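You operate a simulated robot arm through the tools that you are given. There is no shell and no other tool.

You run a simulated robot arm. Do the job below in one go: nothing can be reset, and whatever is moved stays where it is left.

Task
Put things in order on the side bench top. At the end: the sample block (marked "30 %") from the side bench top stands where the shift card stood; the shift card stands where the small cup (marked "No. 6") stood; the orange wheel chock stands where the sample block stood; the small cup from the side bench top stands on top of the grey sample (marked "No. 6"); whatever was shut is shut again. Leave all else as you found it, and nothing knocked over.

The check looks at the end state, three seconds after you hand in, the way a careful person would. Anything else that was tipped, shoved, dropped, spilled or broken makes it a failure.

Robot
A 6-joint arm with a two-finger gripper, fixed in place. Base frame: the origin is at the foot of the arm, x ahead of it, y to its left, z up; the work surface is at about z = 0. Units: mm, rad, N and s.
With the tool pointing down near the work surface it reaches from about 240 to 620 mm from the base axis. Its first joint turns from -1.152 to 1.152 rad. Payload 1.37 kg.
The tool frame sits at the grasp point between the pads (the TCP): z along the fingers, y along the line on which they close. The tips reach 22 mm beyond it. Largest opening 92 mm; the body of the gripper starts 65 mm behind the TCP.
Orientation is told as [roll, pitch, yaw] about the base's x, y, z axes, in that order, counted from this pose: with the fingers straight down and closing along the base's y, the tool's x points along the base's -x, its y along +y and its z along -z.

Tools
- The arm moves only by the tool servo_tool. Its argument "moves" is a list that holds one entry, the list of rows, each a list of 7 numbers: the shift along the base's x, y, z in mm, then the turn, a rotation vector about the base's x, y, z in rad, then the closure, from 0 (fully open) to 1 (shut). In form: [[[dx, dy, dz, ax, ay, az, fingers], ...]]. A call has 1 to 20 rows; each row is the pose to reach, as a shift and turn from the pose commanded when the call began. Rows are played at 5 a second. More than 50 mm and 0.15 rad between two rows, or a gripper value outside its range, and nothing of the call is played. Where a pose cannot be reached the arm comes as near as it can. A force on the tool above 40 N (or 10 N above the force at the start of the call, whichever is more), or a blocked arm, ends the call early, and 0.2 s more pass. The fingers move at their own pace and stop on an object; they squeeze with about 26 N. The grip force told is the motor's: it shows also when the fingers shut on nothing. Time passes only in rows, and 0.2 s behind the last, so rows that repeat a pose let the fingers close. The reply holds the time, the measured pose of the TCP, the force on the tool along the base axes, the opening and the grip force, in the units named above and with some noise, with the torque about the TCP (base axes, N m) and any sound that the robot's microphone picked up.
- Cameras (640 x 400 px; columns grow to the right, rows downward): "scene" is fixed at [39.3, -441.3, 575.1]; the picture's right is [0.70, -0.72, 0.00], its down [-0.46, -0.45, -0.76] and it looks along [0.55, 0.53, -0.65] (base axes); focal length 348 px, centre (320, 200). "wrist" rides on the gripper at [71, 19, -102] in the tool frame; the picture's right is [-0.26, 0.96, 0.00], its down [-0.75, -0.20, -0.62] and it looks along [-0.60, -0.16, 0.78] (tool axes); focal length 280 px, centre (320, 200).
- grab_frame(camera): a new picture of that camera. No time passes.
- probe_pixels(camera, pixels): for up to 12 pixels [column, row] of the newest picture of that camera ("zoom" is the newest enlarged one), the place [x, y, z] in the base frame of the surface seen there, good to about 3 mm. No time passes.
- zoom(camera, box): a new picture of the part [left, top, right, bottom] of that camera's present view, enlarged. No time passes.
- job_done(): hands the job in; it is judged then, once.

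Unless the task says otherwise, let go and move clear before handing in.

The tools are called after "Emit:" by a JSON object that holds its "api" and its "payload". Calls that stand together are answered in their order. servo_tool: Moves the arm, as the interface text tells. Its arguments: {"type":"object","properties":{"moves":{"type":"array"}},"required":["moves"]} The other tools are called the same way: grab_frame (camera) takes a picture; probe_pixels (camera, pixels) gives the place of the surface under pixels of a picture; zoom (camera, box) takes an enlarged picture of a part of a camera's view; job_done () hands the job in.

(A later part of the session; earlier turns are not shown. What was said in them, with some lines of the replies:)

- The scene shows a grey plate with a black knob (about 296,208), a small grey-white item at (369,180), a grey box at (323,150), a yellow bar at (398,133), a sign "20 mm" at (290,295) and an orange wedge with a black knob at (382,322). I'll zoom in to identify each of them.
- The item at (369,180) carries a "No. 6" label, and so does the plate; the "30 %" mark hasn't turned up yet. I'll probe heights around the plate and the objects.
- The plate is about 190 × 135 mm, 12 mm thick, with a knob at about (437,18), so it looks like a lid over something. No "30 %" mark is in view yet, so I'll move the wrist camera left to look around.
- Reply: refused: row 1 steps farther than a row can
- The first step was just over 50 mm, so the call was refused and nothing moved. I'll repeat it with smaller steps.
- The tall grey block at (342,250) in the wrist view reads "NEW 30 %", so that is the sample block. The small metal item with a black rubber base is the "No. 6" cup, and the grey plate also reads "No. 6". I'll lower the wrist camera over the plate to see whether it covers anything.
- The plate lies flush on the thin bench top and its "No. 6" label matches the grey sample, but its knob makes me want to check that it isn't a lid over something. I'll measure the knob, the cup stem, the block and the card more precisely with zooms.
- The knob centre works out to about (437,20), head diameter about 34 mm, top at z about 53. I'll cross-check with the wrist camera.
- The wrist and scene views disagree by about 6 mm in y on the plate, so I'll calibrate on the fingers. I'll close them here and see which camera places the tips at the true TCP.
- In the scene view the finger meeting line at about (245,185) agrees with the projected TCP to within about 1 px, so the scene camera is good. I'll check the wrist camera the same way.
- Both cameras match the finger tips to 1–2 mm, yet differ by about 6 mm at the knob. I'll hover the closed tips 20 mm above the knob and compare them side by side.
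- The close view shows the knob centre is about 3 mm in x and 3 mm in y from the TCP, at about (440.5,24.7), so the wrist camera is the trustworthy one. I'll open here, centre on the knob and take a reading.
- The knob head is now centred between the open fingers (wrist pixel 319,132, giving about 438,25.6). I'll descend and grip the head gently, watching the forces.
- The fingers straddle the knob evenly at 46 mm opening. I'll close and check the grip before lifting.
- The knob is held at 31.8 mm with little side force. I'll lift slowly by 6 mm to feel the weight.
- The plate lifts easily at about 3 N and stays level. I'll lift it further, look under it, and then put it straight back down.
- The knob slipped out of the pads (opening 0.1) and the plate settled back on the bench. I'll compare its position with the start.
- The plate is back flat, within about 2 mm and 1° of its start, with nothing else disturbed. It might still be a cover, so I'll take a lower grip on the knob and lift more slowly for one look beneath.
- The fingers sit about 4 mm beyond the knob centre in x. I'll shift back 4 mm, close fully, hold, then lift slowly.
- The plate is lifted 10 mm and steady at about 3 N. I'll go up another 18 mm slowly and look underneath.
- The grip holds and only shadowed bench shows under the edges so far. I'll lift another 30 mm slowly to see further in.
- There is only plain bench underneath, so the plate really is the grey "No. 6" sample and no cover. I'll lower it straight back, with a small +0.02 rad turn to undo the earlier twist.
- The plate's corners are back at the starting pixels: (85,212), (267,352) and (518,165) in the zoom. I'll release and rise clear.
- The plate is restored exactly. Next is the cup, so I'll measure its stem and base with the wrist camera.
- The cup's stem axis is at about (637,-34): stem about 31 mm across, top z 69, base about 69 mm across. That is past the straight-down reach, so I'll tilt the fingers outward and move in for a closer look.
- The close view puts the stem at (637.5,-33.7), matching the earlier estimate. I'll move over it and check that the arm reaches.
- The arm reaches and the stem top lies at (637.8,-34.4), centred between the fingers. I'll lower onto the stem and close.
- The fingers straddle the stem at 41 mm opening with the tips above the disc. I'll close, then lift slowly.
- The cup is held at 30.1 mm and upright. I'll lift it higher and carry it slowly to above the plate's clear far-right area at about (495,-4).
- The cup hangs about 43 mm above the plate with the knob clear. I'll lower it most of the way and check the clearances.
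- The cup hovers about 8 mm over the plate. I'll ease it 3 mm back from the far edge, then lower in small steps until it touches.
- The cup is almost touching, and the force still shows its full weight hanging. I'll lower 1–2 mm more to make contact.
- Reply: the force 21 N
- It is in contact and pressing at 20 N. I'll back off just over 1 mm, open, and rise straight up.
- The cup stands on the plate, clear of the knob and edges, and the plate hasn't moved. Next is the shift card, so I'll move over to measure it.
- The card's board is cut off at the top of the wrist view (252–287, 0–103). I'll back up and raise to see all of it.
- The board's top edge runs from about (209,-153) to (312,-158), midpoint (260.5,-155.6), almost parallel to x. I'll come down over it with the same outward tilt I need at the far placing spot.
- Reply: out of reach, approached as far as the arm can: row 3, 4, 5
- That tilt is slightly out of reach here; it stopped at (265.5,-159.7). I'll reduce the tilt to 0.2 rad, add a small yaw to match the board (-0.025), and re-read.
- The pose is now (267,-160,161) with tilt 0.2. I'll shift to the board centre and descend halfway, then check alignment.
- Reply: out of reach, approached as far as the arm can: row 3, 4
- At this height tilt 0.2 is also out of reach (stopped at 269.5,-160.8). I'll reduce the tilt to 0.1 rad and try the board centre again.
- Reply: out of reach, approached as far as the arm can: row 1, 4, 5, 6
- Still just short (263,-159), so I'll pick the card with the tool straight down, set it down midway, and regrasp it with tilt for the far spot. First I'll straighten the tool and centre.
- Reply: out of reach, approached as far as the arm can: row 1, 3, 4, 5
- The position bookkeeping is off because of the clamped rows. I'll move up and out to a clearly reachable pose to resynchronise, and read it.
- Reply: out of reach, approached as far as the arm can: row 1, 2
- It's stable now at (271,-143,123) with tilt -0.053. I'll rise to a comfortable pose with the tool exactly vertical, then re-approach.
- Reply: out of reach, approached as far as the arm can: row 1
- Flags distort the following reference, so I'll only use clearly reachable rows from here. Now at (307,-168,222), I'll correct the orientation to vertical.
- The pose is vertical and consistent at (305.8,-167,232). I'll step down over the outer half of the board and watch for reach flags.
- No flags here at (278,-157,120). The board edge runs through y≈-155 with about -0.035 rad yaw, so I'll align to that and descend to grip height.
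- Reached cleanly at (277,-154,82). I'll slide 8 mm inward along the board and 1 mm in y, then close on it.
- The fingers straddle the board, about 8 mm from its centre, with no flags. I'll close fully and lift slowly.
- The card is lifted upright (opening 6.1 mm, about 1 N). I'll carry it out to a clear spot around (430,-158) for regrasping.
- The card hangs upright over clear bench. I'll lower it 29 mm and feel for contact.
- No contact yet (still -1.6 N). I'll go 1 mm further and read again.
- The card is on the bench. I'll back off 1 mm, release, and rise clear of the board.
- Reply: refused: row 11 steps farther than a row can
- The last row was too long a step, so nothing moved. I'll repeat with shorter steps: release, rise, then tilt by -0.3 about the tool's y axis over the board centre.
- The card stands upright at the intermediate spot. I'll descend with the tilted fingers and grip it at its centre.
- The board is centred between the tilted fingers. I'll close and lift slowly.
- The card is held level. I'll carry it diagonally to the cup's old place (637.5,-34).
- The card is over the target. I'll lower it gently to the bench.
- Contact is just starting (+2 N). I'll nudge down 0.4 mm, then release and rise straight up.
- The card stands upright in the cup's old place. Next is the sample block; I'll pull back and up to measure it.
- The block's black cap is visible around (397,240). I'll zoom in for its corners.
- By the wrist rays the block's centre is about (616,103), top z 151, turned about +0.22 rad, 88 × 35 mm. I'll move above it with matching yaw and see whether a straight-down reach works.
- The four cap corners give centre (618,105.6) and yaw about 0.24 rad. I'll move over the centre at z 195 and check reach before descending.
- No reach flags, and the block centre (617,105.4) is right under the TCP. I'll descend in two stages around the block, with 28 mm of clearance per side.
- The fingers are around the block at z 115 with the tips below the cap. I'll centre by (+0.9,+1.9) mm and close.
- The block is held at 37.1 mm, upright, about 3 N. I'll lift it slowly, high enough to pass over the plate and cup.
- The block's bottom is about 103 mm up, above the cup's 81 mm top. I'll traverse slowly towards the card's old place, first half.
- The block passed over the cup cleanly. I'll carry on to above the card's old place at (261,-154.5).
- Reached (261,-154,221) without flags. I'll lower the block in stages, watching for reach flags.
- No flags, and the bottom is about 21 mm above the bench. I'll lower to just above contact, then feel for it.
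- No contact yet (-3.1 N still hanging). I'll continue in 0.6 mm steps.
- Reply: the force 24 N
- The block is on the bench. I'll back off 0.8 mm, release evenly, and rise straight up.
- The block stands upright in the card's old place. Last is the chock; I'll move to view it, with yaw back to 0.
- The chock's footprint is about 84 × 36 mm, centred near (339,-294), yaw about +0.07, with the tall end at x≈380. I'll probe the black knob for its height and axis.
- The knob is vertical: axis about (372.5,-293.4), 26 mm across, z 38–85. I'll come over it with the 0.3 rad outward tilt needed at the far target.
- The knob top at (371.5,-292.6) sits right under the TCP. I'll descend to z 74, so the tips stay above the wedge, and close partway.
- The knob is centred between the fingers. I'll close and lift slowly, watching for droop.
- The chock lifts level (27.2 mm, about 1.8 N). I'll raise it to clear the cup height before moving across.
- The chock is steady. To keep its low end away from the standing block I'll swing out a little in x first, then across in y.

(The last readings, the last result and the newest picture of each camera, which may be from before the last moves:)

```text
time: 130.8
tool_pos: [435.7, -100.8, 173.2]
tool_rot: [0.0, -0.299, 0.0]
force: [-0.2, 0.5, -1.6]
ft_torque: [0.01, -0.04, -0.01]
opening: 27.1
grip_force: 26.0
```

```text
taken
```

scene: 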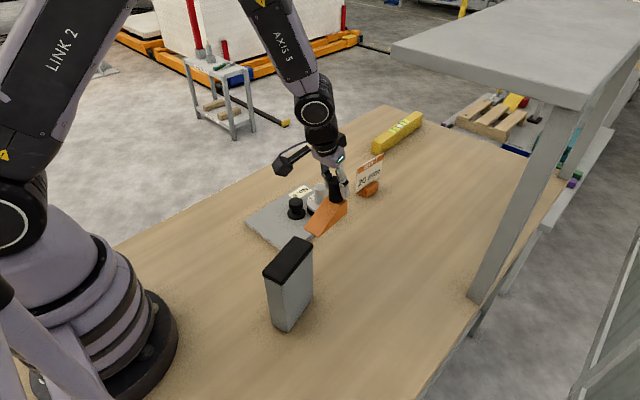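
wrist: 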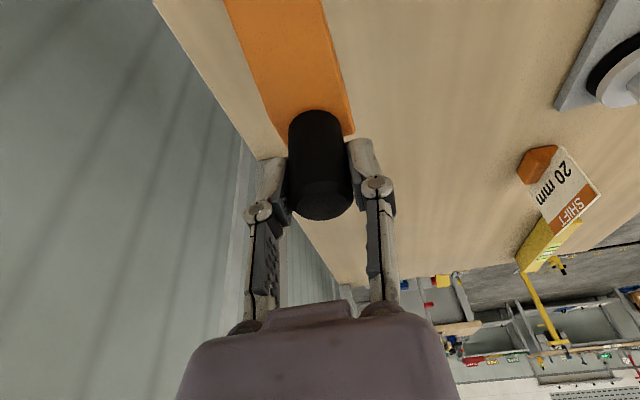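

The chock is well clear of everything. Next leg goes over the plate towards the block's old place.

Emit:
{"api": "servo_tool", "payload": {"moves": [[[1.6, 2.6, 0, 0, 0, 0, 1], [5.7, 9.4, 0, 0, 0, 0, 1], [11.9, 19.7, 0, 0, 0, 0, 1], [19.6, 32.5, 0, 0, 0, 0, 1], [27.4, 45.4, 0, 0, 0, 0, 1], [35.2, 58.2, 0, 0, 0, 0, 1], [42.9, 71, 0, 0, 0, 0, 1], [50.7, 83.9, 0, 0, 0, 0, 1], [58.4, 96.7, 0, 0, 0, 0, 1], [66.2, 109.6, 0, 0, 0, 0, 1], [73.9, 122.4, 0, 0, 0, 0, 1], [82.5, 134, 0, 0, 0, 0, 1], [94, 143.5, 0, 0, 0, 0, 1], [107, 151.5, 0, 0, 0, 0, 1], [120.3, 159, 0, 0, 0, 0, 1], [133.6, 166.2, 0, 0, 0, 0, 1], [144, 171.5, 0, 0, 0, 0, 1], [150, 174.5, 0, 0, 0, 0, 1], [152, 175.5, 0, 0, 0, 0, 1], [152, 175.5, 0, 0, 0, 0, 1]]]}}

Emit:
{"api": "servo_tool", "payload": {"moves": [[[2, 1, 0, 0, 0, 0, 1], [8, 4, 0, 0, 0, 0, 1], [18, 9.3, 0, 0, 0, 0, 1], [30, 15.5, 0, 0, 0, 0, 1], [42, 21.8, 0, 0, 0, 0, 1], [52, 27, 0, 0, 0, 0, 1], [57, 29.7, 0, 0, 0, 0, 1], [59.5, 31, 0, 0, 0, 0, 1], [59.5, 31, 0, 0, 0, 0, 1]]]}}

Emit:
{"api": "grab_frame", "payload": {"camera": "scene"}}

Emit:
{"api": "grab_frame", "payload": {"camera": "wrist"}}

```text
time: 135.0
tool_pos: [587.4, 75.1, 173.1]
tool_rot: [0.0, -0.299, 0.0]
force: [0.3, -0.1, -1.5]
ft_torque: [0.03, -0.09, -0.01]
opening: 27.3
grip_force: 26.4
```

```text
time: 137.0
tool_pos: [647.1, 106.3, 173.6]
tool_rot: [0.001, -0.299, 0.002]
force: [0.5, 0.8, -2.1]
ft_torque: [0.0, -0.01, 0.0]
opening: 27.3
grip_force: 26.0
```

```text
taken
```

scene: 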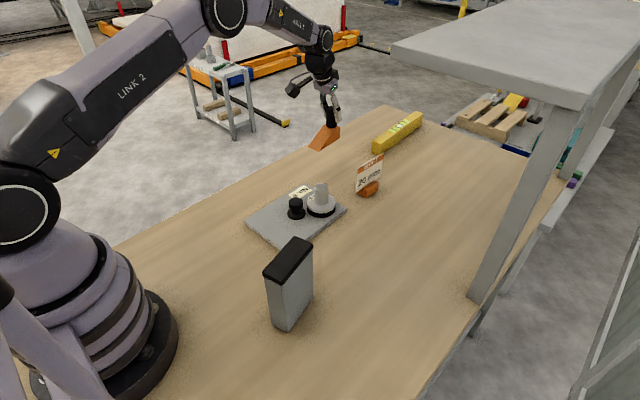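

```text
taken
```

wrist: 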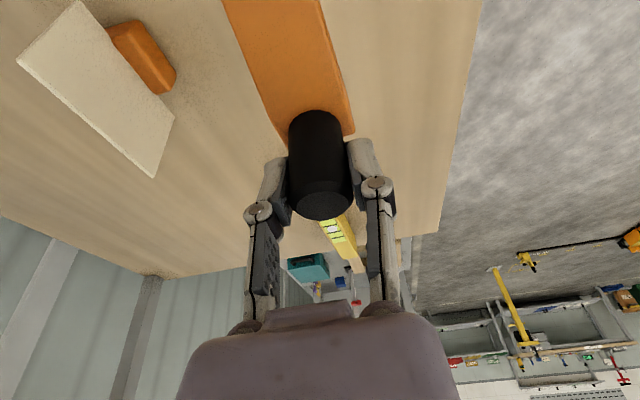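

Reached (647,106) without flags. I'll lower the chock in stages to the bench.

Emit:
{"api": "servo_tool", "payload": {"moves": [[[0, 0, -4, 0, 0, 0, 1], [0, 0, -11, 0, 0, 0, 1], [0, 0, -19, 0, 0, 0, 1], [0, 0, -27, 0, 0, 0, 1], [0, 0, -35, 0, 0, 0, 1], [0, 0, -43, 0, 0, 0, 1], [0, 0, -51, 0, 0, 0, 1], [0, 0, -59, 0, 0, 0, 1], [0, 0, -67, 0, 0, 0, 1], [0, 0, -75, 0, 0, 0, 1], [0, 0, -81, 0, 0, 0, 1], [0, 0, -86, 0, 0, 0, 1], [0, 0, -89, 0, 0, 0, 1], [0, 0, -89, 0, 0, 0, 1]]]}}

Emit:
{"api": "zoom", "payload": {"camera": "scene", "box": [280, 100, 400, 210]}}

```text
time: 140.0
tool_pos: [647.4, 106.0, 85.3]
tool_rot: [0.001, -0.298, 0.0]
force: [0.0, -0.1, -2.1]
ft_torque: [-0.01, -0.04, 0.03]
opening: 27.4
grip_force: 26.0
```

```text
3.64 times, centred on (340, 155) of scene
```

zoom: 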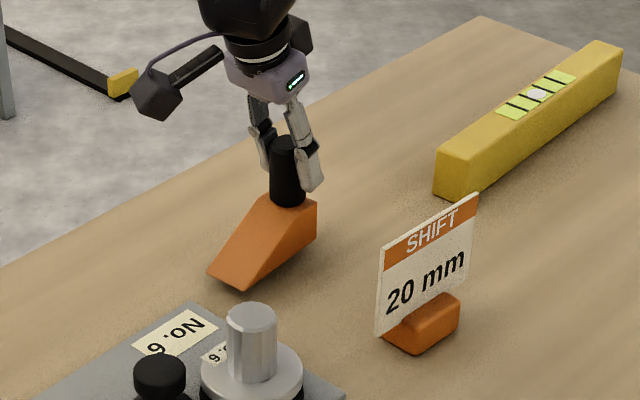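

The chock is level, about 10 mm up. I'll lower to near contact and feel for it.

Emit:
{"api": "servo_tool", "payload": {"moves": [[[0, 0, -3, 0, 0, 0, 1], [0, 0, -6, 0, 0, 0, 1], [0, 0, -7.5, 0, 0, 0, 1], [0, 0, -8.3, 0, 0, 0, 1], [0, 0, -8.3, 0, 0, 0, 1]]]}}

Emit:
{"api": "servo_tool", "payload": {"moves": [[[0, 0, -0.6, 0, 0, 0, 1], [0, 0, -0.6, 0, 0, 0, 1]]]}}

Emit:
{"api": "servo_tool", "payload": {"moves": [[[0, 0, -0.6, 0, 0, 0, 1], [0, 0, -0.6, 0, 0, 0, 1]]]}}

```text
time: 141.2
tool_pos: [648.4, 105.8, 77.1]
tool_rot: [0.002, -0.298, -0.002]
force: [0.2, 0.5, -1.8]
ft_torque: [0.01, -0.03, 0.02]
opening: 27.5
grip_force: 26.1
```

```text
time: 141.8
tool_pos: [646.5, 106.0, 75.4]
tool_rot: [0.001, -0.299, 0.001]
force: [-0.2, -0.1, -2.1]
ft_torque: [-0.02, 0.02, 0.0]
opening: 27.4
grip_force: 25.7
```

```text
time: 142.4
tool_pos: [647.1, 105.7, 74.7]
tool_rot: [0.001, -0.298, -0.002]
force: [0.4, 0.6, -2.4]
ft_torque: [0.02, -0.03, 0.02]
opening: 27.0
grip_force: 25.8
```

Still hanging (-2.4 N). I'll continue in 0.6 mm steps.

Emit:
{"api": "servo_tool", "payload": {"moves": [[[0, 0, -0.6, 0, 0, 0, 1], [0, 0, -0.6, 0, 0, 0, 1]]]}}

Emit:
{"api": "servo_tool", "payload": {"moves": [[[0, 0, -0.6, 0, 0, 0, 1], [0, 0, -0.6, 0, 0, 0, 1]]]}}

```text
time: 143.0
tool_pos: [646.2, 105.6, 73.6]
tool_rot: [0.0, -0.299, 0.003]
force: [0.0, 0.3, -1.9]
ft_torque: [0.01, -0.04, 0.01]
opening: 27.0
grip_force: 25.8
```

```text
time: 143.6
tool_pos: [646.5, 106.9, 74.4]
tool_rot: [0.002, -0.298, 0.0]
force: [-1.0, 0.1, -0.5]
ft_torque: [0.09, 0.12, -0.01]
opening: 27.4
grip_force: 25.8
```

Contact is just beginning (-0.5 N). One more 0.6 mm step, then a look.

Emit:
{"api": "servo_tool", "payload": {"moves": [[[0, 0, -0.6, 0, 0, 0, 1], [0, 0, -0.6, 0, 0, 0, 1]]]}}

Emit:
{"api": "zoom", "payload": {"camera": "scene", "box": [290, 120, 370, 200]}}

```text
time: 144.2
tool_pos: [646.2, 107.0, 75.4]
tool_rot: [0.0, -0.3, 0.002]
force: [-0.4, 1.1, 3.9]
ft_torque: [0.19, 0.44, -0.16]
opening: 27.0
grip_force: 26.3
```

```text
5.00 times, centred on (330, 160) of scene
```

zoom: 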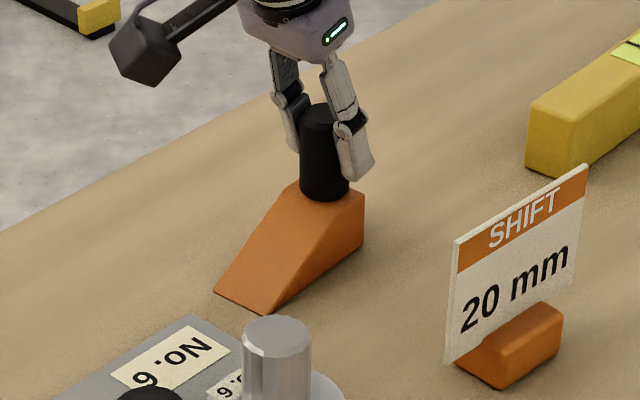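

The low end touched first (torque 0.44 Nm), so it droops slightly. I'll seat it by going down another 1 mm or so before releasing.

Emit:
{"api": "servo_tool", "payload": {"moves": [[[0, 0, -0.7, 0, 0, 0, 1], [0, 0, -0.7, 0, 0, 0, 1]]]}}

Emit:
{"api": "servo_tool", "payload": {"moves": [[[0, 0, -0.6, 0, 0, 0, 1], [0, 0, -0.6, 0, 0, 0, 1]]]}}

```text
time: 144.8
tool_pos: [646.5, 105.8, 74.8]
tool_rot: [-0.001, -0.3, 0.001]
force: [1.7, 1.1, 7.8]
ft_torque: [0.22, 0.32, -0.04]
opening: 27.3
grip_force: 26.3
```

```text
time: 145.4
tool_pos: [647.0, 105.6, 73.7]
tool_rot: [0.0, -0.301, 0.003]
force: [-3.4, 0.3, 17.9]
ft_torque: [0.0, 0.1, -0.04]
opening: 27.2
grip_force: 26.2
```

The chock is fully seated (18 N, torque near zero). I'll back off, release and rise straight up.

Emit:
{"api": "servo_tool", "payload": {"moves": [[[0, 0, 0.8, 0, 0, 0, 1], [0, 0, 0.8, 0, 0, 0, 0.65], [0, 0, 0.8, 0, 0, 0, 0.5], [0, 0, 0.8, 0, 0, 0, 0.3], [0, 0, 0.8, 0, 0, 0, 0.2], [0, 0, 0.8, 0, 0, 0, 0.2], [0, 0, 15, 0, 0, 0, 0.2], [0, 0, 35, 0, 0, 0, 0.1], [0, 0, 65, 0, 0, 0, 0], [0, 0, 100, 0, 0, 0, 0], [-20, -5, 135, 0, 0, 0, 0], [-20, -5, 135, 0, 0, 0, 0]]]}}

Emit:
{"api": "grab_frame", "payload": {"camera": "wrist"}}

Emit:
{"api": "grab_frame", "payload": {"camera": "scene"}}

```text
time: 148.0
tool_pos: [625.5, 102.7, 208.7]
tool_rot: [-0.001, -0.298, -0.001]
force: [0.8, -0.2, 0.3]
ft_torque: [-0.02, 0.03, -0.01]
opening: 91.8
grip_force: 0.1
```

```text
taken
```

wrist: 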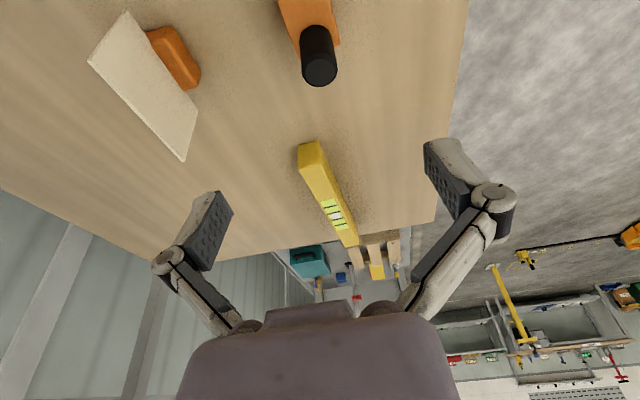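

```text
taken
```

scene: 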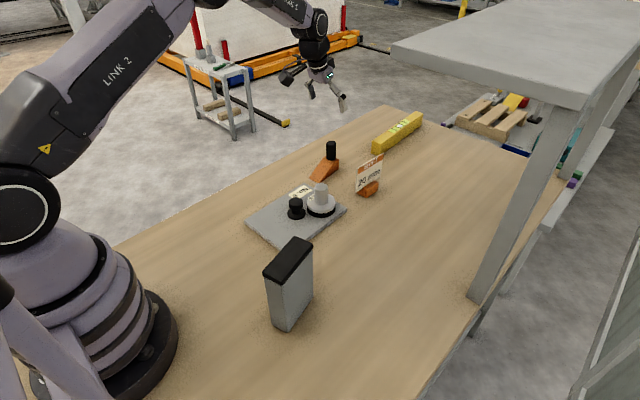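

All four items appear placed. I'll retract to the starting pose and do a final check of everything.

Emit:
{"api": "servo_tool", "payload": {"moves": [[[-20, -8, 25, 0, 0.03, 0, 0], [-50, -28, 45, 0, 0.07, 0, 0], [-84, -53, 65, 0, 0.11, 0, 0], [-118, -78, 83, 0, 0.15, 0, 0], [-152, -104, 83, 0, 0.19, 0, 0], [-186, -130, 83, 0, 0.23, 0, 0], [-220, -158, 83, 0, 0.27, 0, 0], [-250, -188, 83, 0, 0.3, 0, 0], [-250, -188, 83, 0, 0.3, 0, 0]]]}}

Emit:
{"api": "grab_frame", "payload": {"camera": "wrist"}}

Emit:
{"api": "grab_frame", "payload": {"camera": "scene"}}

Emit:
{"api": "zoom", "payload": {"camera": "scene", "box": [230, 110, 430, 265]}}

```text
time: 150.0
tool_pos: [374.8, -85.1, 289.7]
tool_rot: [-0.001, 0.001, 0.002]
force: [-0.1, 0.0, 0.1]
ft_torque: [0.0, 0.01, 0.0]
opening: 92.1
grip_force: 0.1
```

```text
taken
```

wrist: 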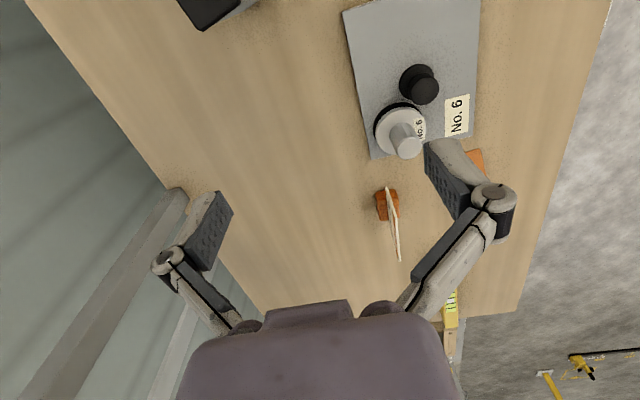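

```text
taken
```

scene: 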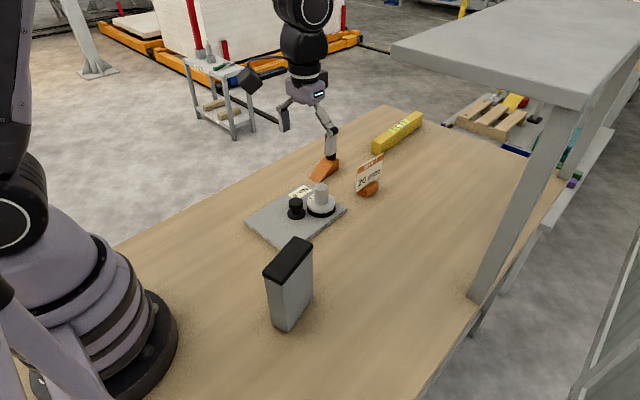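

```text
2.58 times, centred on (330, 188) of scene
```

zoom: 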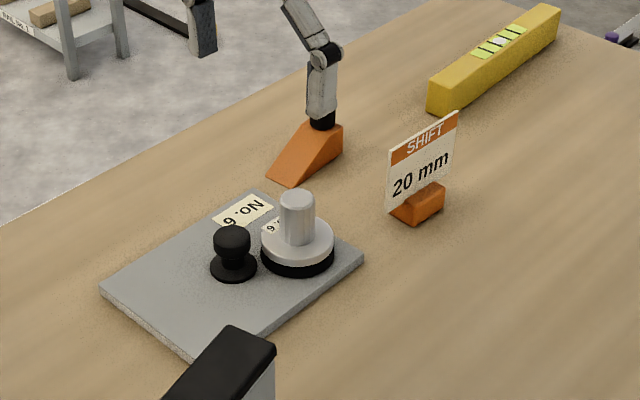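

Compared with the first pictures, the final views show:
- **Plate:** its corners are where they started, wrist (343,12) and (370,159), and the cup stands on it.
- **Card:** stands upright with its base at scene (368,189), where the cup was.
- **Block:** stands at about (290,310), where the card was.
- **Chock:** sits at about (323,168), where the block was.

The yellow bar is untouched, the gripper is empty and clear, and nothing turned out to need shutting, so I'm handing in.

Emit:
{"api": "job_done", "payload": {}}

```text
The job is handed in.
```

I moved all four items to their new places and handed the job in. In the last pictures everything stood upright and the gripper was empty and clear.

| Item | Now stands |
|---|---|
| Sample block ("30 %") | where the shift card stood |
| Shift card | where the small cup stood |
| Orange wheel chock | where the sample block stood; its footprint is centred a few mm nearer the robot than the block's was |
| Small cup ("No. 6") | on the grey sample, beside its knob and inside its edges |

- **Grey sample:** I took the flat grey plate marked "No. 6" to be the grey sample. Because it has a knob like a lid, I lifted it to check, and only plain bench showed under the part I could see.
- **Dropped once:** on my first lift the plate slipped out of the gripper and fell a short way. It landed flat, turned by about 1°. I put it back so that its corners match the starting picture.
- **Nothing to shut:** I found nothing that had been shut.
- **Shift card:** I set it down once in the middle of the bench to take a new grip on the way to its place.
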